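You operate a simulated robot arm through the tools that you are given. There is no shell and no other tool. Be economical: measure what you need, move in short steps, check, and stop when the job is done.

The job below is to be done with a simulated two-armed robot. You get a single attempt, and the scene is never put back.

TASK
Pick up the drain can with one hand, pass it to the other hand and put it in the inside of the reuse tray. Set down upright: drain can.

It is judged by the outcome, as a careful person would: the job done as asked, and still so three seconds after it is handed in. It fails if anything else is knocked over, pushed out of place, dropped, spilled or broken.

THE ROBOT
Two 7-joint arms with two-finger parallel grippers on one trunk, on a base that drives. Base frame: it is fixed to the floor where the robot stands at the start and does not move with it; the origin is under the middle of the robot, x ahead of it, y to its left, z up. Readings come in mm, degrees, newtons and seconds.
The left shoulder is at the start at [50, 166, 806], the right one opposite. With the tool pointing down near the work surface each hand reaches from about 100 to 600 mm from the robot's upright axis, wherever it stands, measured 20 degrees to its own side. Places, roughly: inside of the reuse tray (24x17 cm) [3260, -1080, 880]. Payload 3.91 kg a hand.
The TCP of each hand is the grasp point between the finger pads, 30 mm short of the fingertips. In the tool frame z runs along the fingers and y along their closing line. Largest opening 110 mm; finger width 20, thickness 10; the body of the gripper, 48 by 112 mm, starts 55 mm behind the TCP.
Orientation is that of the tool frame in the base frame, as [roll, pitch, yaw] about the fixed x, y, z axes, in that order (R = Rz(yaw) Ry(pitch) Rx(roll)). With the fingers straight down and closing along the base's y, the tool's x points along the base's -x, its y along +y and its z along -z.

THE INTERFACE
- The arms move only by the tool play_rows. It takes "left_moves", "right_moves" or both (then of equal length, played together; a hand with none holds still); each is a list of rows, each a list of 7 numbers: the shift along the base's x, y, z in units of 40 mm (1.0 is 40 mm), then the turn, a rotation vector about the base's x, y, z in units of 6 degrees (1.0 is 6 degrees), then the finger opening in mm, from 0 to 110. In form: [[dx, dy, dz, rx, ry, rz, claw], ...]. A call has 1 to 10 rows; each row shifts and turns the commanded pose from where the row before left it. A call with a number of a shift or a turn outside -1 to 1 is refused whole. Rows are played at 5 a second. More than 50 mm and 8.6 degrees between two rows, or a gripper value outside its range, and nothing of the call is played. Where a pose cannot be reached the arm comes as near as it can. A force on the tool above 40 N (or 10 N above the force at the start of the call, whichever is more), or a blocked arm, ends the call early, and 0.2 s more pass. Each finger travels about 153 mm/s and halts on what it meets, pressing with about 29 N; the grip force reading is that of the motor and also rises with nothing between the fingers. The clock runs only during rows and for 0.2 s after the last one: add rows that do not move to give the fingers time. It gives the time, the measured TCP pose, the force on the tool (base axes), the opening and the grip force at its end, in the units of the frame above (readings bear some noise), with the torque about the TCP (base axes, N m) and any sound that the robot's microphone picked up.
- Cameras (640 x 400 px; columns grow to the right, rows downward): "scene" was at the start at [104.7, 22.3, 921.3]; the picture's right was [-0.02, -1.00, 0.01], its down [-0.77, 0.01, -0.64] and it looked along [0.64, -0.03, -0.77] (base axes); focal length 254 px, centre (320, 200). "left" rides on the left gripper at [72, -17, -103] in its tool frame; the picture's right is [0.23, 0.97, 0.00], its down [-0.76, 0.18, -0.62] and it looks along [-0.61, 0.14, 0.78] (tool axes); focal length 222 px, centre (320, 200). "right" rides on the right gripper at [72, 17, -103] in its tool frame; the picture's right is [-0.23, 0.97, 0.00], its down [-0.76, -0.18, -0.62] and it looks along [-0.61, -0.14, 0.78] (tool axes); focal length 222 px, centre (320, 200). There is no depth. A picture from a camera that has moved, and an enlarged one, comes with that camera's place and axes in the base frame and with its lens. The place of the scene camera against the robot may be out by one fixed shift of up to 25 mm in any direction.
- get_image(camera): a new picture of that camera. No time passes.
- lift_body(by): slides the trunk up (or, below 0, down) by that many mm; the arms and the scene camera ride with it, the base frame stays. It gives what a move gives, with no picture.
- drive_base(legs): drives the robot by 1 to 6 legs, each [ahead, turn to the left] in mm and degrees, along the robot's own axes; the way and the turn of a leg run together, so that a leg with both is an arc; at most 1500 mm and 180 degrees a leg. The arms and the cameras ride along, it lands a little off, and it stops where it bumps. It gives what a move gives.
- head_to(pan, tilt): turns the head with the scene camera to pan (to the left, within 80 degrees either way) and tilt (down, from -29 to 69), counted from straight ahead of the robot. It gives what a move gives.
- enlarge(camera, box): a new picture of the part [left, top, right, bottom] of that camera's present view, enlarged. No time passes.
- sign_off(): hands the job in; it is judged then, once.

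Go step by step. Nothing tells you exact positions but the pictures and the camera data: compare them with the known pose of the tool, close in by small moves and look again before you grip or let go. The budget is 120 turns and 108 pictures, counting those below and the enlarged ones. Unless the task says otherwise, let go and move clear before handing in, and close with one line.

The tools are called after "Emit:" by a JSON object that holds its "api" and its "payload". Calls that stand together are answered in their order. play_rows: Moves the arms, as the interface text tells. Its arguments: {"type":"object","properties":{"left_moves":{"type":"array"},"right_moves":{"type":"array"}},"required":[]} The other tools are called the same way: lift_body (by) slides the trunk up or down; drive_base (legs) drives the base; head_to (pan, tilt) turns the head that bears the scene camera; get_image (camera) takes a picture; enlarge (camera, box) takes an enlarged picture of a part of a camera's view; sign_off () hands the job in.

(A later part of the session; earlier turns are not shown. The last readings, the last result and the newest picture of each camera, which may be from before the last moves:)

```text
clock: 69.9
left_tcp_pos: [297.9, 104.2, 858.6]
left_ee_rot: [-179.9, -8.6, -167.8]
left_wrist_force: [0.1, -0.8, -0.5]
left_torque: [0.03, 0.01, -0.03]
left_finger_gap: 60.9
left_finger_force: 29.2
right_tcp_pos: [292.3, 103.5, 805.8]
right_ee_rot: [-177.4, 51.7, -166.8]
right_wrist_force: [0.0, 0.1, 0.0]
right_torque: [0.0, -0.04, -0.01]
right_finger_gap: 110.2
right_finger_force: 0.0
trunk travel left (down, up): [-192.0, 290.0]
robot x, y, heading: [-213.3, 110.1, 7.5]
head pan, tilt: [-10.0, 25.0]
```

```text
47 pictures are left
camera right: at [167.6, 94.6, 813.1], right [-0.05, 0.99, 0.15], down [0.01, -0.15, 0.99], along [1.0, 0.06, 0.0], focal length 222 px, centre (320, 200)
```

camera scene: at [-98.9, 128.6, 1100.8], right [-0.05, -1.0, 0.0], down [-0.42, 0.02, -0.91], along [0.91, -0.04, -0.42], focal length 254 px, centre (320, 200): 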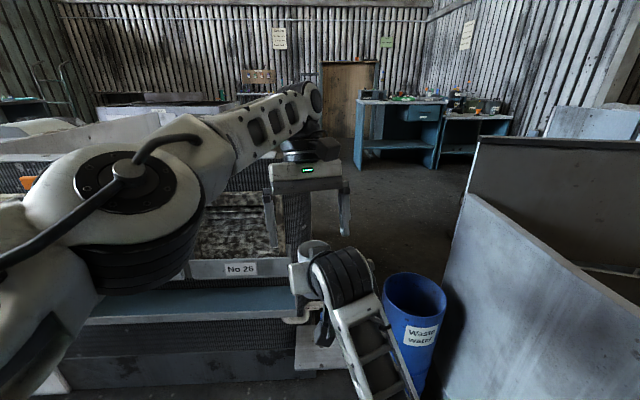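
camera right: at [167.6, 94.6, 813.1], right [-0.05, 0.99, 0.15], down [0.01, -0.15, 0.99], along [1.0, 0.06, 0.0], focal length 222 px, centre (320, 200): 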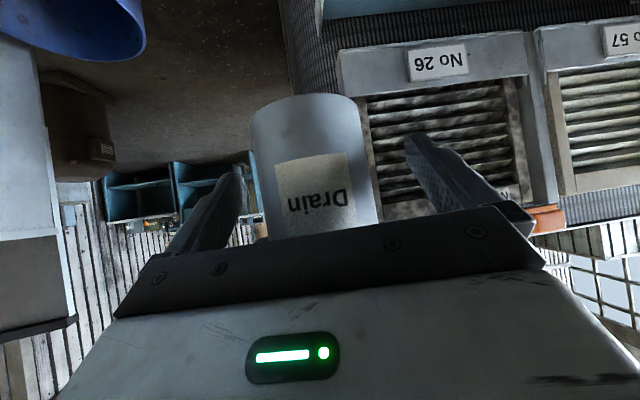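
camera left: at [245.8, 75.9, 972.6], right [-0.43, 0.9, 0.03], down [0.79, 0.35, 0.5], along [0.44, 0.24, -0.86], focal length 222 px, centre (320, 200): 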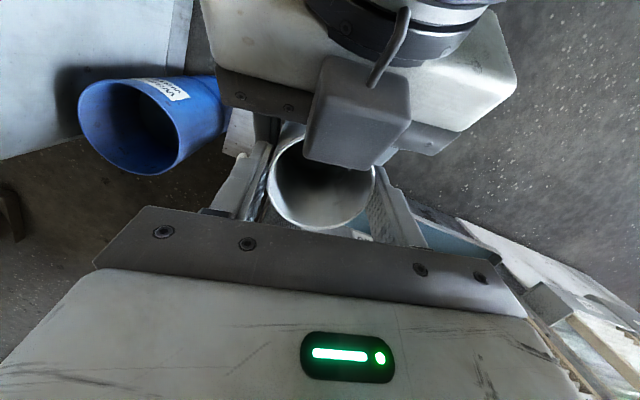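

The left hand holds the can alone, upright. I'll withdraw the right hand backwards along its own axis.

Emit:
{"api": "play_rows", "payload": {"right_moves": [[-0.3, -0.07, 0.25, 0, 0, 0, 110], [-0.38, -0.09, 0.31, 0, 0, 0, 110], [-0.38, -0.09, 0.31, 0, 0, 0, 110], [-0.38, -0.09, 0.31, 0, 0, 0, 110], [0, 0, 0, 0, 0, 0, 110]]}}

Emit:
{"api": "get_image", "payload": {"camera": "left"}}

Emit:
{"api": "get_image", "payload": {"camera": "scene"}}

```text
clock: 71.1
left_tcp_pos: [295.1, 103.4, 859.3]
left_ee_rot: [-179.9, -8.7, -167.9]
left_wrist_force: [0.7, 0.1, 0.3]
left_torque: [-0.02, 0.01, 0.03]
left_finger_gap: 61.3
left_finger_force: 28.9
right_tcp_pos: [234.8, 92.5, 853.0]
right_ee_rot: [-177.4, 51.6, -166.8]
right_wrist_force: [0.2, 0.6, -0.7]
right_torque: [-0.01, -0.01, 0.0]
right_finger_gap: 110.1
right_finger_force: 0.1
trunk travel left (down, up): [-192.0, 290.0]
robot x, y, heading: [-216.6, 112.1, 7.7]
head pan, tilt: [-10.0, 25.0]
```

```text
46 pictures are left
camera left: at [245.4, 75.2, 972.7], right [-0.42, 0.9, 0.03], down [0.79, 0.35, 0.5], along [0.44, 0.24, -0.86], focal length 222 px, centre (320, 200)
```

left: 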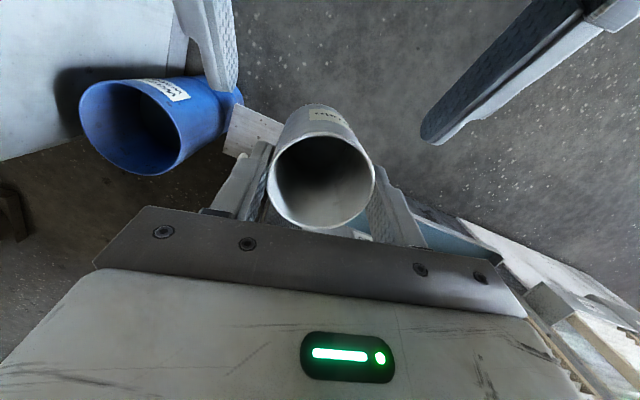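

```text
45 pictures are left
camera scene: at [-98.9, 128.6, 1100.9], right [-0.05, -1.0, 0.0], down [-0.42, 0.02, -0.91], along [0.91, -0.04, -0.42], focal length 254 px, centre (320, 200)
```

scene: 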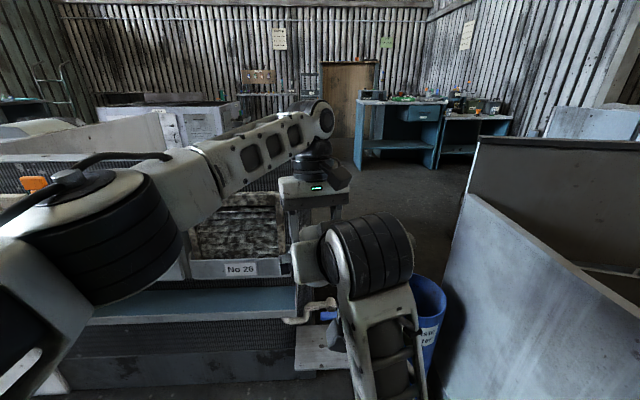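

The can is in the left hand alone and upright. I'll move the right hand aside and draw the can closer for travel.

Emit:
{"api": "play_rows", "payload": {"right_moves": [[0, -0.8, 0, 0, 0, 0, 110], [0, -0.8, 0, 0, 0, 0, 110], [0, -0.8, 0, 0, 0.5, 0, 110], [0, -0.8, 0, 0, 0.8, 0, 110], [0, -0.5, 0, 0, 0.8, 0, 110], [0, 0, 0, 0, 0.8, 0, 110], [0, 0, 0, 0, 0.8, 0, 110], [0, 0, 0, 0, 0.8, 0, 110], [0, 0, 0, 0, 0.8, 0, 110]], "left_moves": [[0, 0, 0, 0, 0, 0, 50], [0, 0, 0, 0, 0, 0, 50], [0, 0, 0, 0, 0, 0, 50], [-0.3, 0.3, 0, 0, 0, 0, 50], [-0.4, 0.4, 0, 0, 0, 0, 50], [-0.4, 0.4, 0, 0, 0, 0, 50], [-0.4, 0.4, 0, 0, 0, 0, 50], [-0.4, 0.3, 0, 0, 0, 0, 50], [0, 0, 0, 0, 0, 0, 50]]}}

Emit:
{"api": "head_to", "payload": {"pan": 60, "tilt": 20}}

Emit:
{"api": "get_image", "payload": {"camera": "scene"}}

```text
clock: 73.1
left_tcp_pos: [220.0, 177.3, 858.6]
left_ee_rot: [-180.0, -8.6, -167.9]
left_wrist_force: [0.2, 0.9, 0.6]
left_torque: [0.04, 0.02, 0.0]
left_finger_gap: 60.6
left_finger_force: 29.2
right_tcp_pos: [257.2, -45.1, 707.7]
right_ee_rot: [175.0, 20.1, -171.2]
right_wrist_force: [-0.3, -0.2, -0.4]
right_torque: [0.01, 0.01, -0.01]
right_finger_gap: 110.1
right_finger_force: 0.2
right hand out of reach, approached as far as the arm can: row 4, 5, 6, 7, 8, 9
trunk travel left (down, up): [-192.0, 290.0]
robot x, y, heading: [-218.3, 110.5, 7.6]
head pan, tilt: [-10.0, 25.0]
```

```text
clock: 74.5
left_tcp_pos: [219.5, 175.9, 858.6]
left_ee_rot: [-180.0, -8.5, -167.9]
left_wrist_force: [0.2, -0.3, 0.1]
left_torque: [-0.01, -0.01, -0.04]
left_finger_gap: 60.4
left_finger_force: 28.7
right_tcp_pos: [258.8, -44.9, 708.2]
right_ee_rot: [175.2, 20.5, -171.3]
right_wrist_force: [-0.1, -0.4, 0.0]
right_torque: [-0.04, -0.04, -0.02]
right_finger_gap: 109.8
right_finger_force: 0.1
trunk travel left (down, up): [-192.0, 290.0]
robot x, y, heading: [-217.1, 111.0, 7.2]
head pan, tilt: [60.0, 20.0]
```

```text
44 pictures are left
camera scene: at [-155.0, 218.8, 1109.0], right [0.92, -0.39, 0.0], down [-0.13, -0.32, -0.94], along [0.36, 0.87, -0.34], focal length 254 px, centre (320, 200)
```

scene: 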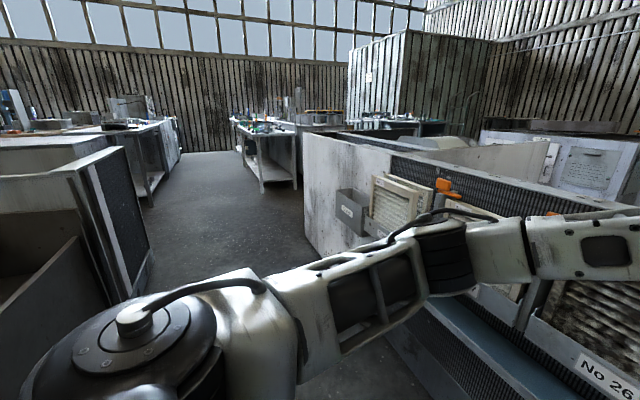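

The aisle to the left is clear. I'll swing left to heading 90° in the aisle and look along it.

Emit:
{"api": "drive_base", "payload": {"legs": [[150, 82]]}}

Emit:
{"api": "head_to", "payload": {"pan": 0, "tilt": 15}}

Emit:
{"api": "get_image", "payload": {"camera": "scene"}}

```text
clock: 78.4
left_tcp_pos: [-133.4, 660.0, 860.8]
left_ee_rot: [-179.9, -8.6, -85.2]
left_wrist_force: [0.9, 0.3, 0.1]
left_torque: [0.07, -0.01, 0.0]
left_finger_gap: 60.7
left_finger_force: 29.6
right_tcp_pos: [89.8, 669.8, 708.8]
right_ee_rot: [175.2, 20.4, -88.5]
right_wrist_force: [0.3, 0.1, 0.1]
right_torque: [0.01, 0.0, -0.01]
right_finger_gap: 110.0
right_finger_force: 0.0
trunk travel left (down, up): [-192.0, 290.0]
robot x, y, heading: [-125.2, 214.9, 89.8]
head pan, tilt: [60.0, 20.0]
```

```text
clock: 79.7
left_tcp_pos: [-135.0, 660.6, 859.5]
left_ee_rot: [-179.9, -8.6, -85.2]
left_wrist_force: [0.6, -0.1, -0.5]
left_torque: [0.0, 0.01, -0.01]
left_finger_gap: 60.4
left_finger_force: 29.0
right_tcp_pos: [90.9, 671.0, 708.5]
right_ee_rot: [175.2, 20.6, -88.4]
right_wrist_force: [-0.4, 0.4, 0.5]
right_torque: [0.01, -0.04, 0.01]
right_finger_gap: 110.1
right_finger_force: 0.1
trunk travel left (down, up): [-192.0, 290.0]
robot x, y, heading: [-126.6, 220.6, 90.1]
head pan, tilt: [0.0, 15.0]
```

```text
43 pictures are left
camera scene: at [-139.4, 365.5, 1117.1], right [1.0, 0.0, 0.0], down [0.0, -0.26, -0.97], along [0.0, 0.97, -0.26], focal length 254 px, centre (320, 200)
```

scene: 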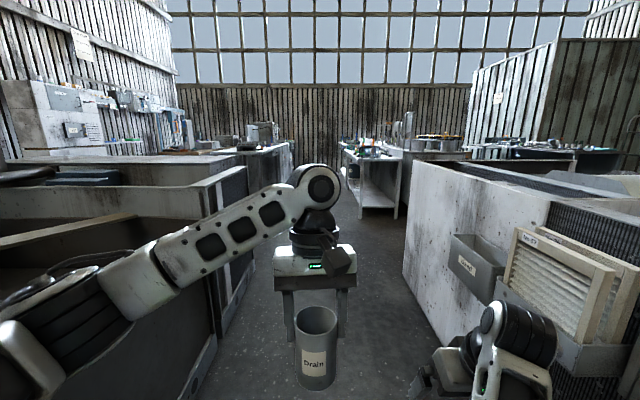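

The aisle is clear. The machine ends at y≈2190 and a bench starts at y≈3600, leaving a gap of about 1.4 m to turn right into. Driving there.

Emit:
{"api": "drive_base", "payload": {"legs": [[1300, 0], [1300, 0], [0, -60]]}}

Emit:
{"api": "head_to", "payload": {"pan": -30, "tilt": 15}}

Emit:
{"api": "get_image", "payload": {"camera": "scene"}}

```text
clock: 95.1
left_tcp_pos: [250.7, 3054.4, 859.2]
left_ee_rot: [-180.0, -8.6, -144.3]
left_wrist_force: [-0.7, 0.5, 0.8]
left_torque: [0.02, 0.02, 0.0]
left_finger_gap: 60.4
left_finger_force: 28.5
right_tcp_pos: [374.2, 2865.7, 708.5]
right_ee_rot: [175.2, 20.5, -147.8]
right_wrist_force: [-0.5, -0.1, -0.1]
right_torque: [-0.01, -0.03, 0.03]
right_finger_gap: 110.2
right_finger_force: 0.1
trunk travel left (down, up): [-192.0, 290.0]
robot x, y, heading: [-128.5, 2820.9, 30.7]
head pan, tilt: [0.0, 15.0]
```

```text
clock: 96.0
left_tcp_pos: [250.8, 3054.2, 858.6]
left_ee_rot: [180.0, -8.6, -144.3]
left_wrist_force: [0.3, -0.2, 0.2]
left_torque: [-0.04, 0.02, -0.03]
left_finger_gap: 60.1
left_finger_force: 29.0
right_tcp_pos: [373.5, 2865.5, 708.7]
right_ee_rot: [175.2, 20.4, -147.7]
right_wrist_force: [0.8, 0.1, -0.4]
right_torque: [-0.02, 0.0, -0.01]
right_finger_gap: 110.1
right_finger_force: 0.0
trunk travel left (down, up): [-192.0, 290.0]
robot x, y, heading: [-125.0, 2820.7, 30.8]
head pan, tilt: [-30.0, 15.0]
```

```text
42 pictures are left
camera scene: at [-10.4, 2857.5, 1117.1], right [0.02, -1.0, 0.0], down [-0.26, 0.0, -0.97], along [0.97, 0.02, -0.26], focal length 254 px, centre (320, 200)
```

scene: 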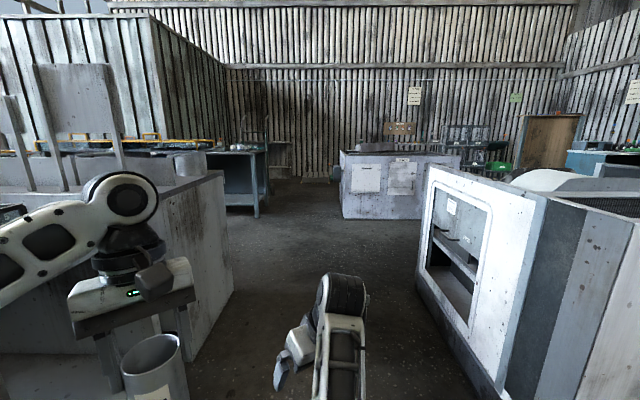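

The corridor along +x is clear (machine end at y≈2180, counter at y≈3490). Beyond x≈1700 it opens toward the desks, so I'll drive on to x≈2350 and turn right.

Emit:
{"api": "drive_base", "payload": {"legs": [[0, -31], [1300, 0], [1150, 0], [0, -80]]}}

Emit:
{"api": "head_to", "payload": {"pan": 0, "tilt": 15}}

Emit:
{"api": "get_image", "payload": {"camera": "scene"}}

```text
clock: 112.9
left_tcp_pos: [2401.6, 2346.1, 859.0]
left_ee_rot: [-179.9, -8.6, 104.1]
left_wrist_force: [0.0, 0.8, 0.2]
left_torque: [0.01, 0.02, 0.02]
left_finger_gap: 59.7
left_finger_force: 28.2
right_tcp_pos: [2182.0, 2300.6, 709.5]
right_ee_rot: [175.1, 20.5, 100.7]
right_wrist_force: [-0.2, 0.4, 0.0]
right_torque: [-0.03, 0.0, 0.01]
right_finger_gap: 110.1
right_finger_force: 0.0
trunk travel left (down, up): [-192.0, 290.0]
robot x, y, heading: [2321.8, 2785.9, -80.6]
head pan, tilt: [-30.0, 15.0]
```

```text
clock: 113.9
left_tcp_pos: [2401.3, 2346.8, 858.5]
left_ee_rot: [-179.9, -8.6, 104.1]
left_wrist_force: [-0.4, 0.0, -0.4]
left_torque: [0.02, -0.01, -0.01]
left_finger_gap: 59.8
left_finger_force: 29.2
right_tcp_pos: [2181.7, 2300.5, 709.6]
right_ee_rot: [175.2, 20.6, 100.7]
right_wrist_force: [0.6, 0.3, -0.1]
right_torque: [-0.03, -0.02, -0.02]
right_finger_gap: 110.1
right_finger_force: 0.0
trunk travel left (down, up): [-192.0, 290.0]
robot x, y, heading: [2317.1, 2784.4, -80.3]
head pan, tilt: [0.0, 15.0]
```

```text
41 pictures are left
camera scene: at [2331.5, 2665.0, 1117.1], right [-0.99, -0.16, 0.0], down [-0.04, 0.26, -0.97], along [0.16, -0.95, -0.26], focal length 254 px, centre (320, 200)
```

scene: 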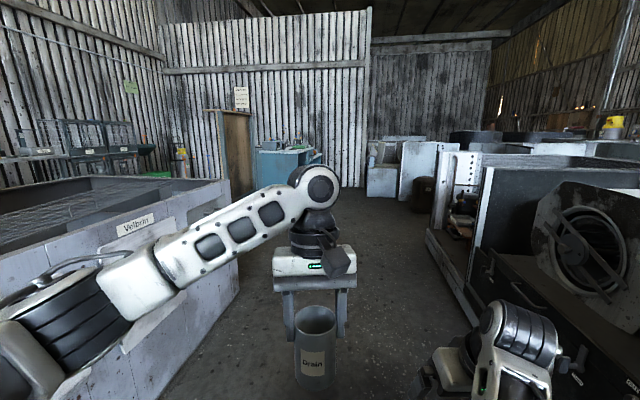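

The way toward the desks is wide (x≈1640 to 3180). I'll drive down at x≈2320.

Emit:
{"api": "drive_base", "payload": {"legs": [[0, -9.5], [1300, 0], [1300, 0]]}}

Emit:
{"api": "head_to", "payload": {"pan": 30, "tilt": 20}}

Emit:
{"api": "get_image", "payload": {"camera": "scene"}}

```text
clock: 127.2
left_tcp_pos: [2365.5, -260.5, 859.0]
left_ee_rot: [-179.8, -8.6, 95.5]
left_wrist_force: [0.1, -0.4, 0.1]
left_torque: [0.01, 0.03, -0.02]
left_finger_gap: 59.6
left_finger_force: 28.8
right_tcp_pos: [2141.3, -272.2, 708.7]
right_ee_rot: [175.2, 20.5, 92.0]
right_wrist_force: [-0.7, -0.5, -0.6]
right_torque: [0.0, -0.02, -0.01]
right_finger_gap: 109.8
right_finger_force: 0.1
trunk travel left (down, up): [-192.0, 290.0]
robot x, y, heading: [2354.7, 179.3, -89.5]
head pan, tilt: [0.0, 15.0]
```

```text
clock: 128.2
left_tcp_pos: [2366.0, -261.2, 859.4]
left_ee_rot: [-179.9, -8.6, 95.4]
left_wrist_force: [-1.5, 0.4, -0.5]
left_torque: [-0.02, -0.01, -0.02]
left_finger_gap: 59.7
left_finger_force: 28.9
right_tcp_pos: [2142.4, -272.0, 708.9]
right_ee_rot: [175.2, 20.5, 91.9]
right_wrist_force: [-0.2, 0.5, -0.2]
right_torque: [0.0, 0.0, 0.02]
right_finger_gap: 109.9
right_finger_force: 0.1
trunk travel left (down, up): [-192.0, 290.0]
robot x, y, heading: [2356.4, 181.7, -89.4]
head pan, tilt: [30.0, 20.0]
```

```text
40 pictures are left
camera scene: at [2389.8, 77.1, 1109.0], right [-0.86, -0.51, 0.0], down [-0.17, 0.29, -0.94], along [0.48, -0.81, -0.34], focal length 254 px, centre (320, 200)
```

scene: 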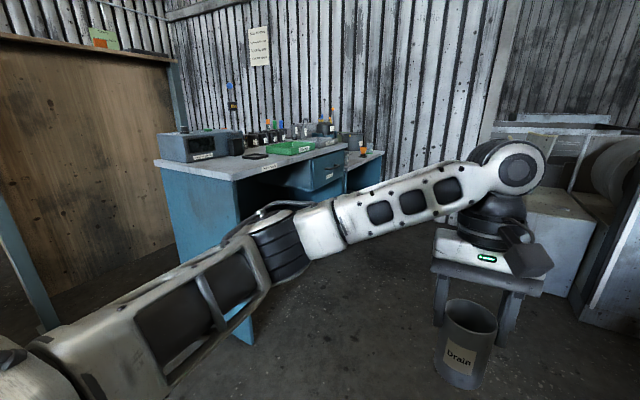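

The green tray on the blue desk matches the given place. I'll zoom in on it.

Emit:
{"api": "enlarge", "payload": {"camera": "scene", "box": [150, 90, 400, 220]}}

```text
2.56 times, centred on (275, 155) of scene
camera zoom: at [2389.8, 77.1, 1109.0], right [-0.86, -0.51, 0.0], down [-0.17, 0.29, -0.94], along [0.48, -0.81, -0.34], focal length 650 px, centre (435, 315)
```

zoom: 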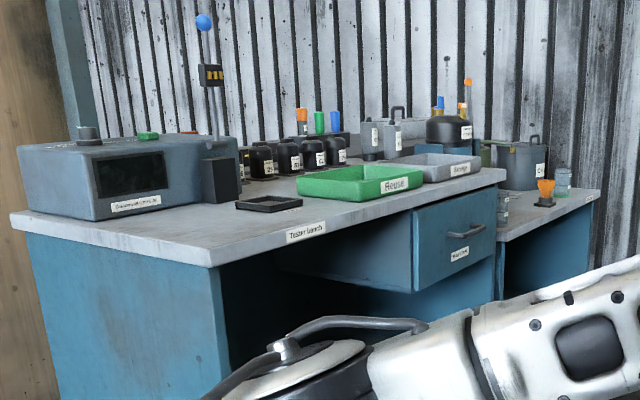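

The tray sits about 170 mm behind the desk's front edge (x≈3090, top z≈870). I'll raise the trunk 230 mm and tuck the right hand up and back, then drive in front of the tray.

Emit:
{"api": "lift_body", "payload": {"by": 230}}

Emit:
{"api": "play_rows", "payload": {"right_moves": [[0, 0.2, 0.8, 0, 0, 0, 110], [0, 0.3, 0.8, 0.5, 0, 0, 110], [0, 0.4, 0.8, 0.5, 0, 0, 110], [0, 0.4, 0.8, 0.5, 0, 0, 110], [0, 0.4, 0.8, 0.5, 0, 0, 110], [0, 0, 0, 0, 0, 0, 110]]}}

Emit:
{"api": "drive_base", "payload": {"legs": [[1410, 0], [0, 89]]}}

Emit:
{"api": "head_to", "payload": {"pan": 10, "tilt": 35}}

Emit:
{"api": "get_image", "payload": {"camera": "scene"}}

```text
clock: 130.6
left_tcp_pos: [2366.7, -260.3, 1088.1]
left_ee_rot: [-179.9, -8.6, 95.4]
left_wrist_force: [0.2, -0.8, -1.2]
left_torque: [-0.02, 0.02, -0.04]
left_finger_gap: 59.6
left_finger_force: 28.8
right_tcp_pos: [2141.8, -271.1, 939.0]
right_ee_rot: [175.3, 20.6, 92.0]
right_wrist_force: [0.1, 0.4, 0.4]
right_torque: [0.02, 0.01, -0.03]
right_finger_gap: 110.0
right_finger_force: 0.0
trunk travel left (down, up): [-422.0, 60.0]
robot x, y, heading: [2351.9, 182.8, -89.7]
head pan, tilt: [30.0, 20.0]
```

```text
clock: 132.0
left_tcp_pos: [2366.1, -259.5, 1089.1]
left_ee_rot: [-179.9, -8.6, 95.3]
left_wrist_force: [1.1, -0.2, -0.3]
left_torque: [0.01, 0.01, -0.05]
left_finger_gap: 59.5
left_finger_force: 29.0
right_tcp_pos: [2120.7, -298.4, 912.1]
right_ee_rot: [175.1, 8.4, 91.8]
right_wrist_force: [-0.4, 0.1, 0.2]
right_torque: [0.07, -0.01, -0.02]
right_finger_gap: 109.8
right_finger_force: 0.1
right hand out of reach, approached as far as the arm can: row 1, 2, 3, 4, 5
trunk travel left (down, up): [-422.0, 60.0]
robot x, y, heading: [2355.2, 185.2, -89.3]
head pan, tilt: [30.0, 20.0]
```

```text
clock: 142.8
left_tcp_pos: [2817.5, -1231.3, 1089.1]
left_ee_rot: [-179.9, -8.6, -175.4]
left_wrist_force: [-0.2, 0.4, -0.7]
left_torque: [-0.02, -0.03, -0.01]
left_finger_gap: 59.6
left_finger_force: 28.9
right_tcp_pos: [2853.2, -1478.9, 913.0]
right_ee_rot: [175.1, 8.5, -179.0]
right_wrist_force: [-0.2, -0.1, 0.2]
right_torque: [0.01, 0.01, 0.03]
right_finger_gap: 110.0
right_finger_force: 0.1
trunk travel left (down, up): [-422.0, 60.0]
robot x, y, heading: [2375.9, -1239.8, -0.2]
head pan, tilt: [30.0, 20.0]
```

```text
clock: 143.7
left_tcp_pos: [2818.2, -1232.4, 1088.2]
left_ee_rot: [-179.9, -8.6, -175.3]
left_wrist_force: [-0.6, -0.1, -0.8]
left_torque: [0.02, 0.0, 0.03]
left_finger_gap: 59.5
left_finger_force: 29.1
right_tcp_pos: [2852.6, -1479.4, 912.3]
right_ee_rot: [175.1, 8.6, -179.1]
right_wrist_force: [-0.2, 0.3, 0.1]
right_torque: [0.0, 0.02, 0.0]
right_finger_gap: 110.0
right_finger_force: 0.1
trunk travel left (down, up): [-422.0, 60.0]
robot x, y, heading: [2378.4, -1236.6, -0.1]
head pan, tilt: [10.0, 35.0]
```

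```text
38 pictures are left
camera scene: at [2489.4, -1208.3, 1315.2], right [0.17, -0.98, 0.0], down [-0.56, -0.1, -0.82], along [0.81, 0.14, -0.57], focal length 254 px, centre (320, 200)
```

scene: 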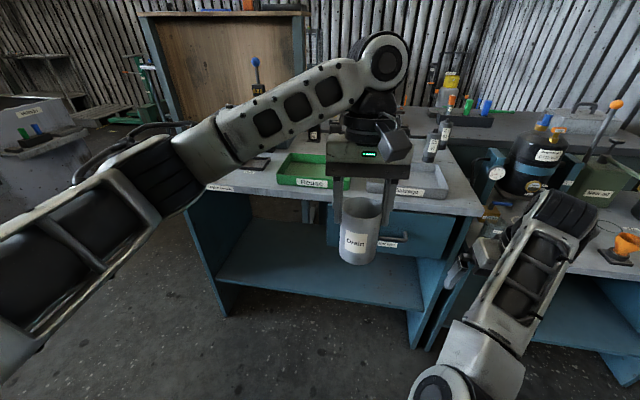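

The right hand is still forward and low, heading for the second desk. I'll pull it back before approaching.

Emit:
{"api": "play_rows", "payload": {"right_moves": [[-0.6, -0.2, 0.2, 0, 0.3, 0, 110], [-0.6, -0.2, 0.2, 0, 0.3, 0, 110], [-0.6, -0.2, 0.2, 0, 0.3, 0, 110], [-0.6, -0.2, 0.2, 0, 0.3, 0, 110], [-0.6, -0.2, 0.2, 0, 0.2, 0, 110], [-0.6, 0, 0.2, 0, 0, 0, 110], [0, 0, 0, 0, 0, 0, 110]]}}

Emit:
{"api": "get_image", "payload": {"camera": "scene"}}

```text
clock: 145.3
left_tcp_pos: [2817.6, -1231.1, 1088.8]
left_ee_rot: [-179.9, -8.6, -175.4]
left_wrist_force: [-0.4, 0.3, -0.3]
left_torque: [0.01, -0.03, 0.0]
left_finger_gap: 59.3
left_finger_force: 29.2
right_tcp_pos: [2776.5, -1578.1, 891.5]
right_ee_rot: [175.5, 0.0, -179.6]
right_wrist_force: [0.0, -0.1, -0.1]
right_torque: [-0.01, 0.03, 0.04]
right_finger_gap: 110.1
right_finger_force: 0.1
right hand out of reach, approached as far as the arm can: row 1, 2, 3, 4, 5, 6
trunk travel left (down, up): [-422.0, 60.0]
robot x, y, heading: [2378.9, -1233.7, -0.1]
head pan, tilt: [10.0, 35.0]
```

```text
37 pictures are left
camera scene: at [2489.4, -1208.4, 1315.1], right [0.17, -0.99, 0.0], down [-0.57, -0.1, -0.82], along [0.81, 0.14, -0.57], focal length 254 px, centre (320, 200)
```

scene: 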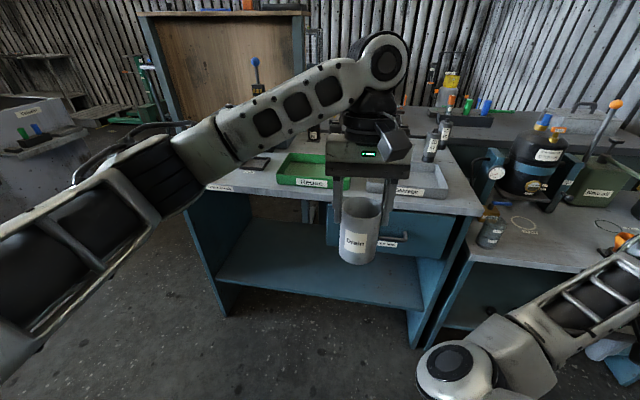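

The right arm is folded outward. I'll try bringing that hand inward and back at lower height.

Emit:
{"api": "play_rows", "payload": {"right_moves": [[-0.2, 0.7, -0.3, 0, 0, 0, 110], [-0.3, 0.7, -0.3, 0, 0, 0, 110], [-0.4, 0.7, -0.3, 0, 0, 0, 110], [-0.5, 0.5, -0.3, 0, 0, 0, 110], [-0.5, 0.5, -0.3, 0, 0, 0, 110], [0, 0, 0, 0, 0, 0, 110]]}}

Emit:
{"api": "get_image", "payload": {"camera": "scene"}}

```text
clock: 146.3
left_tcp_pos: [2817.9, -1231.8, 1088.9]
left_ee_rot: [-179.9, -8.7, -175.3]
left_wrist_force: [0.2, 0.2, -1.0]
left_torque: [0.01, -0.02, -0.01]
left_finger_gap: 59.1
left_finger_force: 29.3
right_tcp_pos: [2807.7, -1473.5, 896.3]
right_ee_rot: [173.4, 12.8, -178.9]
right_wrist_force: [-0.7, 0.4, 0.6]
right_torque: [-0.02, 0.02, -0.02]
right_finger_gap: 110.0
right_finger_force: 0.1
right hand out of reach, approached as far as the arm can: row 1, 2, 3
trunk travel left (down, up): [-422.0, 60.0]
robot x, y, heading: [2374.7, -1238.0, 0.1]
head pan, tilt: [10.0, 35.0]
stopped in row 5 (right hand): the arm was blocked; the commanded pose is now the measured one
```

```text
36 pictures are left
camera scene: at [2489.5, -1208.4, 1315.2], right [0.17, -0.99, 0.0], down [-0.57, -0.1, -0.82], along [0.81, 0.14, -0.57], focal length 254 px, centre (320, 200)
```

scene: 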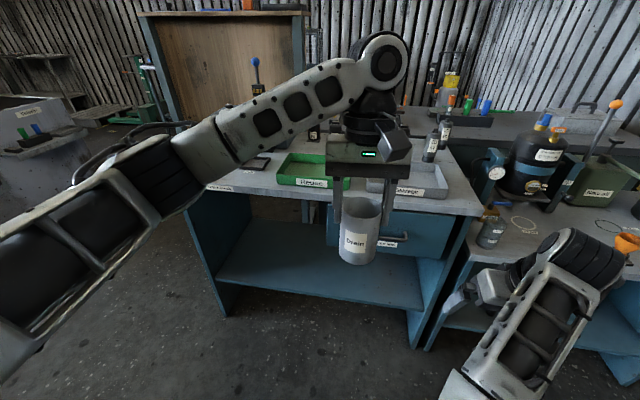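

The elbow meets the trunk that way, so instead I'll raise the right hand high, well above everything on the desks.

Emit:
{"api": "play_rows", "payload": {"right_moves": [[0.5, 0, 0.6, 0, 0, 0, 110], [0.5, 0, 0.8, 0, 0, 0, 110], [0.3, 0, 0.9, 0, 0, 0, 110], [0.3, 0, 0.9, 0, 0, 0, 110], [0.2, 0, 0.9, 0, 0, 0, 110], [0.1, 0, 0.9, 0, 0, 0, 110], [0, 0, 0.9, 0, 0, 0, 110], [0, 0, 0.9, 0, 0, 0, 110], [0, 0, 0, 0, 0, 0, 110]]}}

Emit:
{"api": "get_image", "payload": {"camera": "scene"}}

```text
clock: 148.3
left_tcp_pos: [2818.6, -1231.9, 1089.2]
left_ee_rot: [-179.8, -8.8, -175.4]
left_wrist_force: [-0.3, 0.3, -0.8]
left_torque: [-0.03, -0.01, -0.02]
left_finger_gap: 59.2
left_finger_force: 28.9
right_tcp_pos: [2924.4, -1516.6, 1134.5]
right_ee_rot: [173.3, 12.5, -178.7]
right_wrist_force: [-1.1, 0.2, 0.2]
right_torque: [0.0, 0.01, 0.01]
right_finger_gap: 109.9
right_finger_force: 0.0
right hand out of reach, approached as far as the arm can: row 1, 2, 3, 4, 5, 6, 7
trunk travel left (down, up): [-422.0, 60.0]
robot x, y, heading: [2379.4, -1237.5, -0.3]
head pan, tilt: [10.0, 35.0]
```

```text
35 pictures are left
camera scene: at [2489.6, -1208.4, 1315.1], right [0.17, -0.99, 0.0], down [-0.57, -0.1, -0.82], along [0.81, 0.14, -0.57], focal length 254 px, centre (320, 200)
```

scene: 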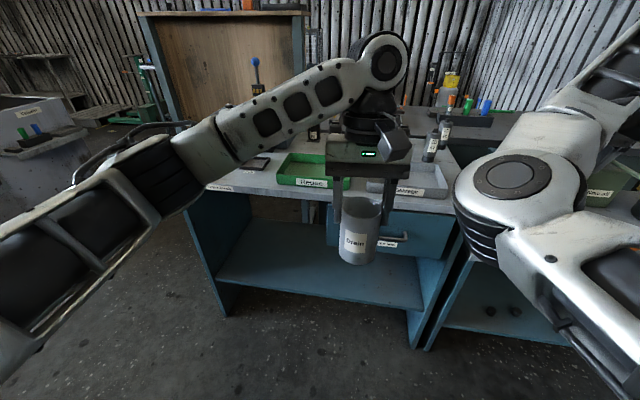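

The arm is unfolded high now. I'll pull that hand back toward the body at this height.

Emit:
{"api": "play_rows", "payload": {"right_moves": [[-0.7, 0.3, 0.2, 0, 0.3, 0, 110], [-0.7, 0.3, 0.2, 0, 0.4, 0, 110], [-0.7, 0.3, 0.2, 0, 0.4, 0, 110], [-0.7, 0.2, 0.2, 0, 0.4, 0, 110], [-0.7, 0, 0.2, 0, 0.4, 0, 110], [0, 0, 0, 0, 0, 0, 110]]}}

Emit:
{"api": "get_image", "payload": {"camera": "scene"}}

```text
clock: 149.7
left_tcp_pos: [2818.0, -1231.7, 1089.0]
left_ee_rot: [-179.9, -8.6, -175.4]
left_wrist_force: [0.7, -0.4, -0.3]
left_torque: [0.0, 0.01, 0.01]
left_finger_gap: 59.2
left_finger_force: 28.7
right_tcp_pos: [2880.1, -1541.1, 1170.4]
right_ee_rot: [173.1, 1.0, -178.9]
right_wrist_force: [-0.2, 0.1, -0.3]
right_torque: [0.01, 0.0, 0.01]
right_finger_gap: 110.0
right_finger_force: 0.0
right hand out of reach, approached as far as the arm can: row 1, 2, 3, 4, 5
trunk travel left (down, up): [-422.0, 60.0]
robot x, y, heading: [2376.1, -1237.6, -0.0]
head pan, tilt: [10.0, 35.0]
```

```text
34 pictures are left
camera scene: at [2489.6, -1208.5, 1315.1], right [0.17, -0.99, 0.0], down [-0.57, -0.1, -0.82], along [0.81, 0.14, -0.57], focal length 254 px, centre (320, 200)
```

scene: 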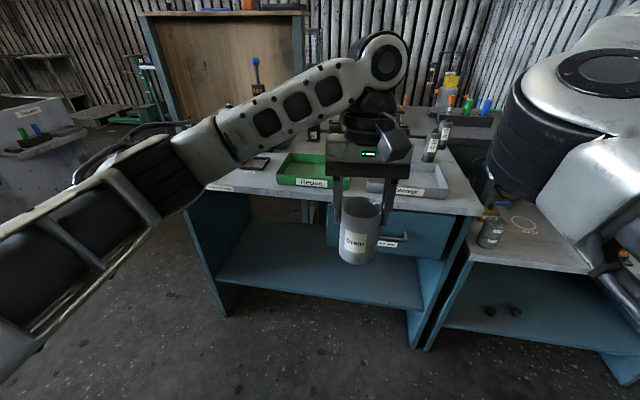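

The right hand is high and clear enough. I'll drive up with a small left shift so the robot ends near [2700, -1120] facing the desk, with the can riding well above the desk.

Emit:
{"api": "drive_base", "payload": {"legs": [[0, 20], [340, 0], [0, -20]]}}

Emit:
{"api": "head_to", "payload": {"pan": 0, "tilt": 45}}

Emit:
{"api": "get_image", "payload": {"camera": "scene"}}

Emit:
{"api": "get_image", "payload": {"camera": "left"}}

```text
clock: 154.1
left_tcp_pos: [3137.7, -1115.6, 1088.6]
left_ee_rot: [-179.9, -8.7, -175.4]
left_wrist_force: [0.3, 0.4, -0.3]
left_torque: [0.03, 0.02, 0.01]
left_finger_gap: 59.3
left_finger_force: 28.9
right_tcp_pos: [3199.6, -1426.3, 1171.0]
right_ee_rot: [173.1, 1.2, -178.9]
right_wrist_force: [-0.1, -0.1, 0.2]
right_torque: [-0.02, 0.02, 0.05]
right_finger_gap: 110.2
right_finger_force: 0.2
trunk travel left (down, up): [-422.0, 60.0]
robot x, y, heading: [2696.0, -1120.0, -0.4]
head pan, tilt: [10.0, 35.0]
```

```text
clock: 154.8
left_tcp_pos: [3137.4, -1116.3, 1087.8]
left_ee_rot: [-179.8, -8.5, -175.4]
left_wrist_force: [0.7, -0.4, -0.9]
left_torque: [0.0, 0.01, -0.02]
left_finger_gap: 59.2
left_finger_force: 28.9
right_tcp_pos: [3198.6, -1423.0, 1171.6]
right_ee_rot: [173.1, 1.2, -178.9]
right_wrist_force: [0.1, 0.3, 0.3]
right_torque: [0.03, -0.01, -0.01]
right_finger_gap: 110.0
right_finger_force: 0.0
trunk travel left (down, up): [-422.0, 60.0]
robot x, y, heading: [2695.8, -1124.9, -0.0]
head pan, tilt: [0.0, 45.0]
```

```text
33 pictures are left
camera scene: at [2803.2, -1107.5, 1300.4], right [0.0, -1.0, 0.0], down [-0.71, 0.0, -0.71], along [0.71, 0.0, -0.71], focal length 254 px, centre (320, 200)
```

scene: 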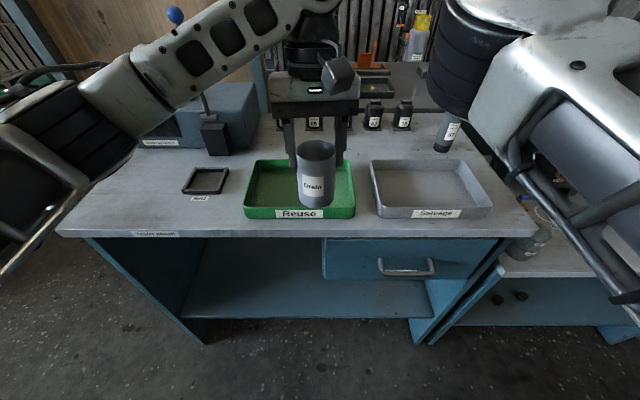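

```text
32 pictures are left
camera left: at [3082.8, -1137.7, 1202.4], right [-0.3, 0.95, 0.03], down [0.83, 0.25, 0.5], along [0.47, 0.18, -0.86], focal length 222 px, centre (320, 200)
```

left: 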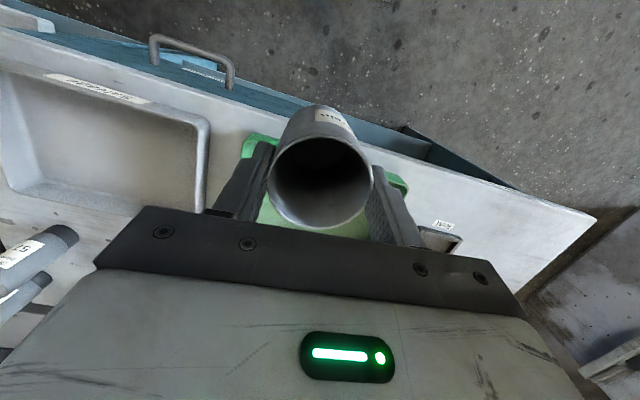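

The can is right in front of and above the reuse tray. I'll drive 60 mm closer, then move the left hand over the tray centre.

Emit:
{"api": "drive_base", "payload": {"legs": [[60, 0]]}}

Emit:
{"api": "play_rows", "payload": {"left_moves": [[0.4, 0.3, 0, 0, 0, 0, 50], [0.5, 0.3, 0, 0, 0, 0, 50], [0.4, 0.2, -0.3, 0, 0, 0, 50], [0.3, 0.1, -0.4, 0, 0, 0, 50], [0, 0, 0, 0, 0, 0, 50]]}}

Emit:
{"api": "get_image", "payload": {"camera": "scene"}}

Emit:
{"api": "get_image", "payload": {"camera": "left"}}

```text
clock: 155.8
left_tcp_pos: [3198.5, -1115.4, 1088.0]
left_ee_rot: [-179.9, -8.6, -175.4]
left_wrist_force: [0.1, 0.3, -0.7]
left_torque: [-0.01, -0.02, 0.0]
left_finger_gap: 59.3
left_finger_force: 28.9
right_tcp_pos: [3259.9, -1425.4, 1169.8]
right_ee_rot: [173.0, 1.1, -178.9]
right_wrist_force: [-0.4, 0.5, -0.8]
right_torque: [0.01, 0.02, 0.0]
right_finger_gap: 109.9
right_finger_force: 0.0
trunk travel left (down, up): [-422.0, 60.0]
robot x, y, heading: [2754.3, -1122.9, 0.2]
head pan, tilt: [0.0, 45.0]
```

```text
clock: 157.0
left_tcp_pos: [3259.2, -1080.3, 1062.4]
left_ee_rot: [-179.9, -8.6, -175.3]
left_wrist_force: [0.8, 0.1, 0.3]
left_torque: [-0.03, 0.02, -0.01]
left_finger_gap: 59.0
left_finger_force: 29.3
right_tcp_pos: [3257.9, -1424.0, 1170.9]
right_ee_rot: [173.1, 1.2, -179.0]
right_wrist_force: [0.5, 1.0, 0.0]
right_torque: [-0.03, 0.01, 0.02]
right_finger_gap: 109.7
right_finger_force: 0.2
trunk travel left (down, up): [-422.0, 60.0]
robot x, y, heading: [2754.8, -1124.8, -0.1]
head pan, tilt: [0.0, 45.0]
```

```text
31 pictures are left
camera scene: at [2863.2, -1107.6, 1300.3], right [0.0, -1.0, 0.0], down [-0.71, 0.0, -0.71], along [0.71, 0.0, -0.71], focal length 254 px, centre (320, 200)
```

scene: 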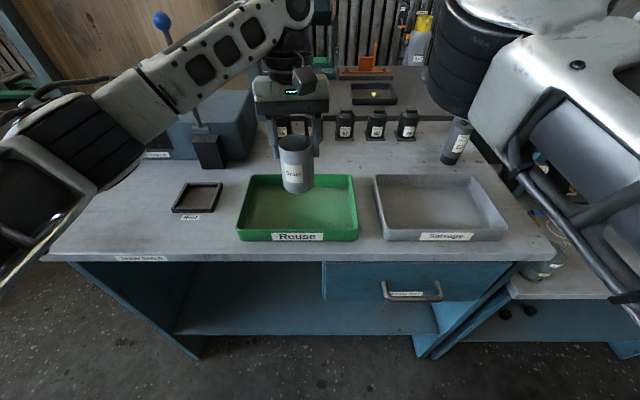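

```text
30 pictures are left
camera left: at [3206.3, -1101.6, 1174.9], right [-0.3, 0.95, 0.03], down [0.83, 0.25, 0.5], along [0.47, 0.18, -0.86], focal length 222 px, centre (320, 200)
```

left: 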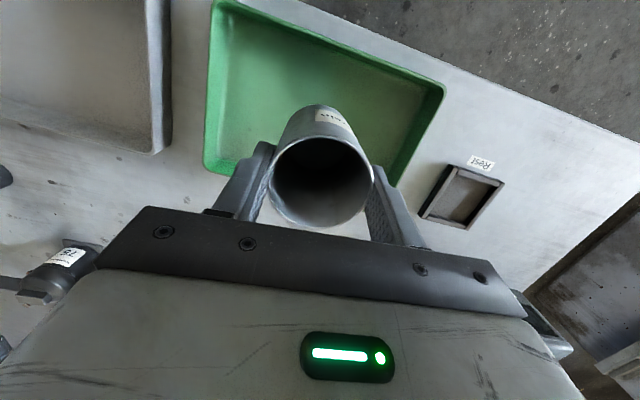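

The can is over the tray's centre (about [3264, -1078]). I'll lower most of the way.

Emit:
{"api": "play_rows", "payload": {"left_moves": [[0.1, 0.05, -0.4, 0, 0, 0, 50], [0, 0, -0.4, 0, 0, 0, 50], [0, 0, -0.4, 0, 0, 0, 50], [0, 0, -0.3, 0, 0, 0, 50], [0, 0, 0, 0, 0, 0, 50]]}}

Emit:
{"api": "enlarge", "payload": {"camera": "scene", "box": [220, 100, 380, 260]}}

Emit:
{"api": "get_image", "payload": {"camera": "left"}}

```text
clock: 158.2
left_tcp_pos: [3264.2, -1076.9, 1001.3]
left_ee_rot: [-179.9, -8.6, -175.3]
left_wrist_force: [-0.7, -0.7, -0.5]
left_torque: [0.01, 0.0, 0.01]
left_finger_gap: 59.0
left_finger_force: 28.5
right_tcp_pos: [3258.0, -1424.4, 1171.8]
right_ee_rot: [173.1, 1.1, -179.0]
right_wrist_force: [0.1, -0.8, 0.3]
right_torque: [0.0, -0.03, 0.02]
right_finger_gap: 109.9
right_finger_force: 0.1
trunk travel left (down, up): [-422.0, 60.0]
robot x, y, heading: [2754.5, -1123.5, -0.0]
head pan, tilt: [0.0, 45.0]
```

```text
2.50 times, centred on (300, 180) of scene
camera zoom: at [2863.2, -1107.6, 1300.3], right [0.0, -1.0, 0.0], down [-0.71, 0.0, -0.71], along [0.71, 0.0, -0.71], focal length 634 px, centre (370, 250)
```

zoom: 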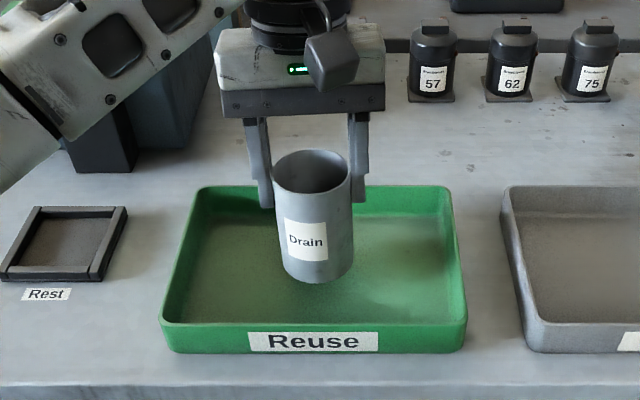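

```text
28 pictures are left
camera left: at [3210.0, -1098.8, 1115.2], right [-0.3, 0.95, 0.03], down [0.83, 0.25, 0.5], along [0.47, 0.18, -0.86], focal length 222 px, centre (320, 200)
```

left: 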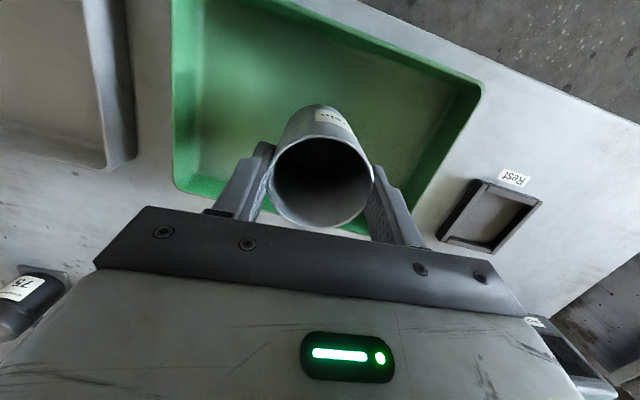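

Emit:
{"api": "play_rows", "payload": {"left_moves": [[0, 0, -0.12, 0, 0, 0, 50], [0, 0, -0.12, 0, 0, 0, 50], [0, 0, -0.1, 0, 0, 0, 50], [0, 0, 0, 0, 0, 0, 50]]}}

Emit:
{"api": "enlarge", "payload": {"camera": "scene", "box": [240, 130, 360, 230]}}

```text
clock: 159.2
left_tcp_pos: [3264.3, -1076.9, 987.6]
left_ee_rot: [-179.9, -8.5, -175.3]
left_wrist_force: [0.1, 0.7, -0.5]
left_torque: [-0.03, 0.0, -0.02]
left_finger_gap: 59.1
left_finger_force: 29.2
right_tcp_pos: [3258.7, -1424.2, 1170.5]
right_ee_rot: [173.1, 1.2, -178.9]
right_wrist_force: [0.4, 0.3, -0.6]
right_torque: [0.02, -0.03, 0.02]
right_finger_gap: 110.1
right_finger_force: 0.2
trunk travel left (down, up): [-422.0, 60.0]
robot x, y, heading: [2750.7, -1122.8, -0.0]
head pan, tilt: [0.0, 45.0]
```

```text
4.00 times, centred on (300, 180) of scene
camera zoom: at [2863.3, -1107.6, 1300.3], right [0.0, -1.0, 0.0], down [-0.71, 0.0, -0.71], along [0.71, 0.0, -0.71], focal length 1015 px, centre (400, 280)
```

zoom: 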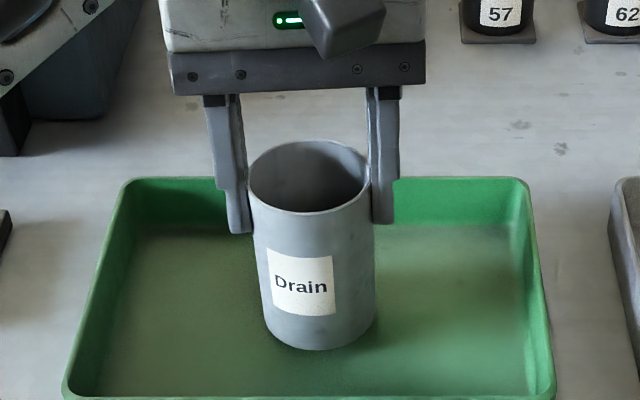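

Still no contact. I'll go down in smaller steps and watch the force.

Emit:
{"api": "play_rows", "payload": {"left_moves": [[0, 0, -0.08, 0, 0, 0, 50], [0, 0, -0.08, 0, 0, 0, 50], [0, 0, 0, 0, 0, 0, 50]]}}

Emit:
{"api": "play_rows", "payload": {"left_moves": [[0, 0, -0.06, 0, 0, 0, 50], [0, 0, 0, 0, 0, 0, 50]]}}

Emit:
{"api": "play_rows", "payload": {"left_moves": [[0, 0, -0.06, 0, 0, 0, 50], [0, 0, 0, 0, 0, 0, 50]]}}

```text
clock: 160.0
left_tcp_pos: [3265.0, -1077.1, 982.0]
left_ee_rot: [-179.9, -8.6, -175.4]
left_wrist_force: [0.3, 0.9, 6.7]
left_torque: [0.06, -0.17, -0.02]
left_finger_gap: 59.0
left_finger_force: 29.1
right_tcp_pos: [3258.5, -1424.5, 1171.8]
right_ee_rot: [173.1, 1.2, -179.0]
right_wrist_force: [-0.1, 0.6, 0.1]
right_torque: [-0.03, -0.02, 0.02]
right_finger_gap: 110.0
right_finger_force: 0.1
trunk travel left (down, up): [-422.0, 60.0]
robot x, y, heading: [2755.5, -1122.0, -0.1]
head pan, tilt: [0.0, 45.0]
```

```text
clock: 160.6
left_tcp_pos: [3263.4, -1077.7, 980.7]
left_ee_rot: [-179.8, -8.2, -175.5]
left_wrist_force: [1.0, 2.0, 24.2]
left_torque: [0.37, -0.64, 0.05]
left_finger_gap: 59.2
left_finger_force: 28.9
right_tcp_pos: [3257.6, -1424.4, 1172.7]
right_ee_rot: [173.1, 1.2, -178.8]
right_wrist_force: [-0.3, 0.2, -0.5]
right_torque: [-0.02, 0.0, -0.01]
right_finger_gap: 110.0
right_finger_force: 0.0
trunk travel left (down, up): [-422.0, 60.0]
robot x, y, heading: [2757.1, -1121.9, -0.2]
head pan, tilt: [0.0, 45.0]
```

```text
clock: 161.2
left_tcp_pos: [3261.8, -1078.2, 978.4]
left_ee_rot: [-179.7, -8.4, -175.4]
left_wrist_force: [-6.1, 0.6, 27.8]
left_torque: [0.24, 0.06, 0.22]
left_finger_gap: 58.7
left_finger_force: 29.1
right_tcp_pos: [3257.0, -1424.1, 1171.6]
right_ee_rot: [173.0, 1.4, -178.8]
right_wrist_force: [0.0, -0.2, 0.2]
right_torque: [0.0, 0.04, 0.0]
right_finger_gap: 110.1
right_finger_force: 0.0
trunk travel left (down, up): [-422.0, 60.0]
robot x, y, heading: [2751.1, -1118.2, -0.1]
head pan, tilt: [0.0, 45.0]
```

The can is on the tray floor, pressed by about 28 N. I'll relieve 2–3 mm, check it is upright, then release.

Emit:
{"api": "play_rows", "payload": {"left_moves": [[0, 0, 0.06, 0, 0, 0, 50], [0, 0, 0, 0, 0, 0, 50]]}}

Emit:
{"api": "enlarge", "payload": {"camera": "scene", "box": [240, 130, 360, 230]}}

```text
clock: 161.8
left_tcp_pos: [3263.5, -1078.9, 978.9]
left_ee_rot: [-179.9, -8.5, -175.3]
left_wrist_force: [-5.8, 0.7, 18.4]
left_torque: [0.16, 0.01, 0.04]
left_finger_gap: 58.4
left_finger_force: 28.8
right_tcp_pos: [3257.8, -1425.0, 1172.0]
right_ee_rot: [173.0, 1.4, -178.9]
right_wrist_force: [-0.2, 0.4, -0.3]
right_torque: [0.0, 0.0, -0.03]
right_finger_gap: 110.0
right_finger_force: 0.0
trunk travel left (down, up): [-422.0, 60.0]
robot x, y, heading: [2755.5, -1123.8, 0.2]
head pan, tilt: [0.0, 45.0]
```

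```text
4.00 times, centred on (300, 180) of scene
camera zoom: at [2861.0, -1107.8, 1300.5], right [0.0, -1.0, 0.0], down [-0.71, 0.0, -0.71], along [0.71, 0.0, -0.71], focal length 1015 px, centre (400, 280)
```

zoom: 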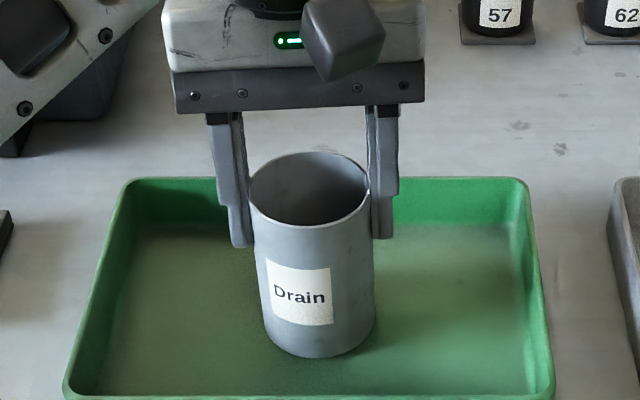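

Emit:
{"api": "play_rows", "payload": {"left_moves": [[0, 0, 0.04, 0, 0, 0, 50], [0, 0, 0.02, 0, 0, 0, 50], [0, 0, 0, 0, 0, 0, 50]]}}

Emit:
{"api": "play_rows", "payload": {"left_moves": [[0, 0, 0, 0, 0, 0, 60], [0, 0, 0, 0, 0, 0, 64], [0, 0, 0, 0, 0, 0, 72], [0, 0, 0, 0, 0, 0, 85], [0, 0, 0, 0, 0, 0, 110], [0, 0, 0, 0, 0, 0, 110]]}}

Emit:
{"api": "enlarge", "payload": {"camera": "scene", "box": [240, 130, 360, 230]}}

```text
clock: 162.6
left_tcp_pos: [3265.6, -1076.5, 978.4]
left_ee_rot: [-180.0, -8.7, -175.2]
left_wrist_force: [0.0, 0.5, 0.0]
left_torque: [-0.03, 0.0, 0.02]
left_finger_gap: 58.6
left_finger_force: 29.0
right_tcp_pos: [3259.6, -1424.7, 1170.0]
right_ee_rot: [173.1, 1.2, -178.9]
right_wrist_force: [-0.3, 0.3, -1.4]
right_torque: [0.0, -0.03, -0.01]
right_finger_gap: 110.0
right_finger_force: 0.0
trunk travel left (down, up): [-422.0, 60.0]
robot x, y, heading: [2755.3, -1119.3, 0.3]
head pan, tilt: [0.0, 45.0]
```

```text
clock: 164.0
left_tcp_pos: [3264.3, -1077.5, 981.0]
left_ee_rot: [-179.9, -8.6, -175.4]
left_wrist_force: [0.5, 0.3, 0.7]
left_torque: [0.03, -0.01, 0.0]
left_finger_gap: 109.8
left_finger_force: 0.0
right_tcp_pos: [3258.9, -1425.2, 1170.5]
right_ee_rot: [173.2, 1.2, -178.9]
right_wrist_force: [-0.7, -0.8, 0.2]
right_torque: [0.01, 0.02, 0.0]
right_finger_gap: 110.0
right_finger_force: 0.1
trunk travel left (down, up): [-422.0, 60.0]
robot x, y, heading: [2754.0, -1120.7, -0.1]
head pan, tilt: [0.0, 45.0]
```

```text
4.00 times, centred on (300, 180) of scene
camera zoom: at [2863.2, -1107.6, 1300.3], right [0.0, -1.0, 0.0], down [-0.71, 0.0, -0.71], along [0.71, 0.0, -0.71], focal length 1015 px, centre (400, 280)
```

zoom: 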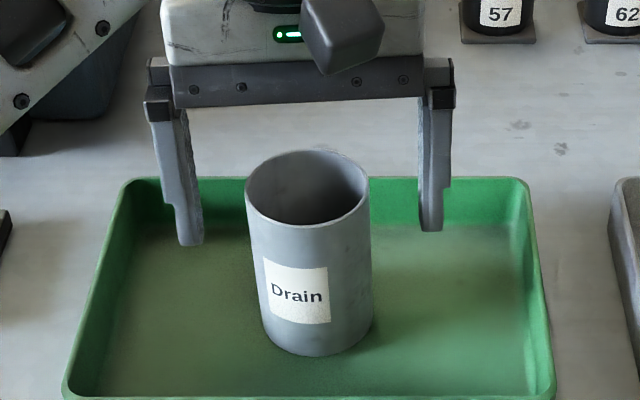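

Released; the can stands in the tray. I'll raise the left hand straight up and clear, then check.

Emit:
{"api": "play_rows", "payload": {"left_moves": [[0, 0, 0.5, 0, 0, 0, 110], [0, 0, 0.7, 0, 0, 0, 110], [0, 0, 0.8, 0, 0, 0, 110], [0, 0, 0.8, 0, 0, 0, 110], [-0.5, 0, 0.4, 0, 0, 0, 110], [-0.7, 0, 0.2, 0, 0, 0, 110], [0, 0, 0, 0, 0, 0, 110]]}}

Emit:
{"api": "get_image", "payload": {"camera": "scene"}}

Emit:
{"api": "get_image", "payload": {"camera": "left"}}

```text
clock: 165.6
left_tcp_pos: [3216.9, -1076.3, 1116.4]
left_ee_rot: [-179.9, -8.6, -175.3]
left_wrist_force: [0.2, -0.1, -0.1]
left_torque: [0.0, -0.01, 0.0]
left_finger_gap: 110.0
left_finger_force: 0.0
right_tcp_pos: [3260.5, -1425.1, 1171.8]
right_ee_rot: [173.1, 1.1, -178.8]
right_wrist_force: [-0.7, 0.6, -1.3]
right_torque: [-0.01, -0.02, -0.02]
right_finger_gap: 110.3
right_finger_force: 0.1
trunk travel left (down, up): [-422.0, 60.0]
robot x, y, heading: [2752.0, -1121.6, -0.0]
head pan, tilt: [0.0, 45.0]
```

```text
24 pictures are left
camera scene: at [2863.3, -1107.7, 1300.3], right [0.0, -1.0, 0.0], down [-0.71, 0.0, -0.71], along [0.71, 0.0, -0.71], focal length 254 px, centre (320, 200)
```

scene: 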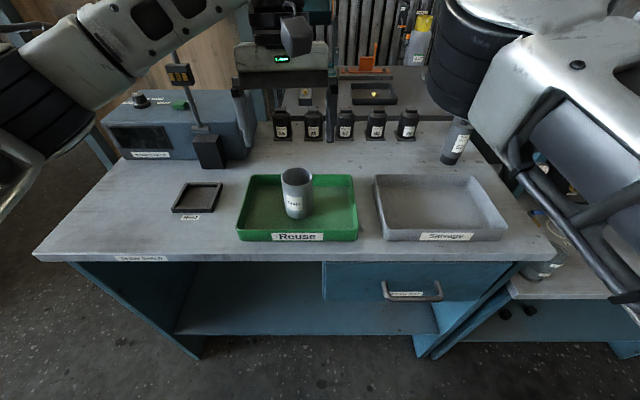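

```text
23 pictures are left
camera left: at [3163.0, -1098.4, 1230.5], right [-0.3, 0.95, 0.03], down [0.83, 0.25, 0.5], along [0.47, 0.18, -0.86], focal length 222 px, centre (320, 200)
```

left: 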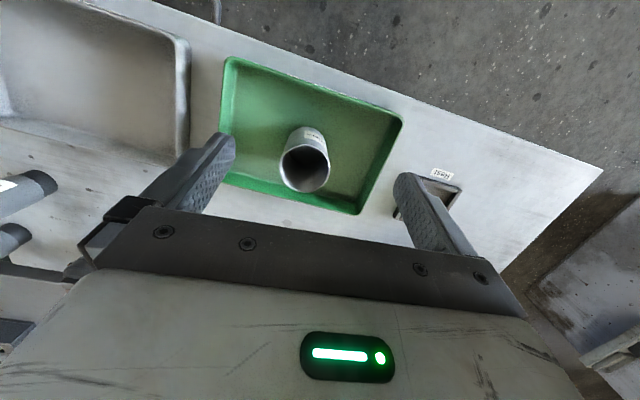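

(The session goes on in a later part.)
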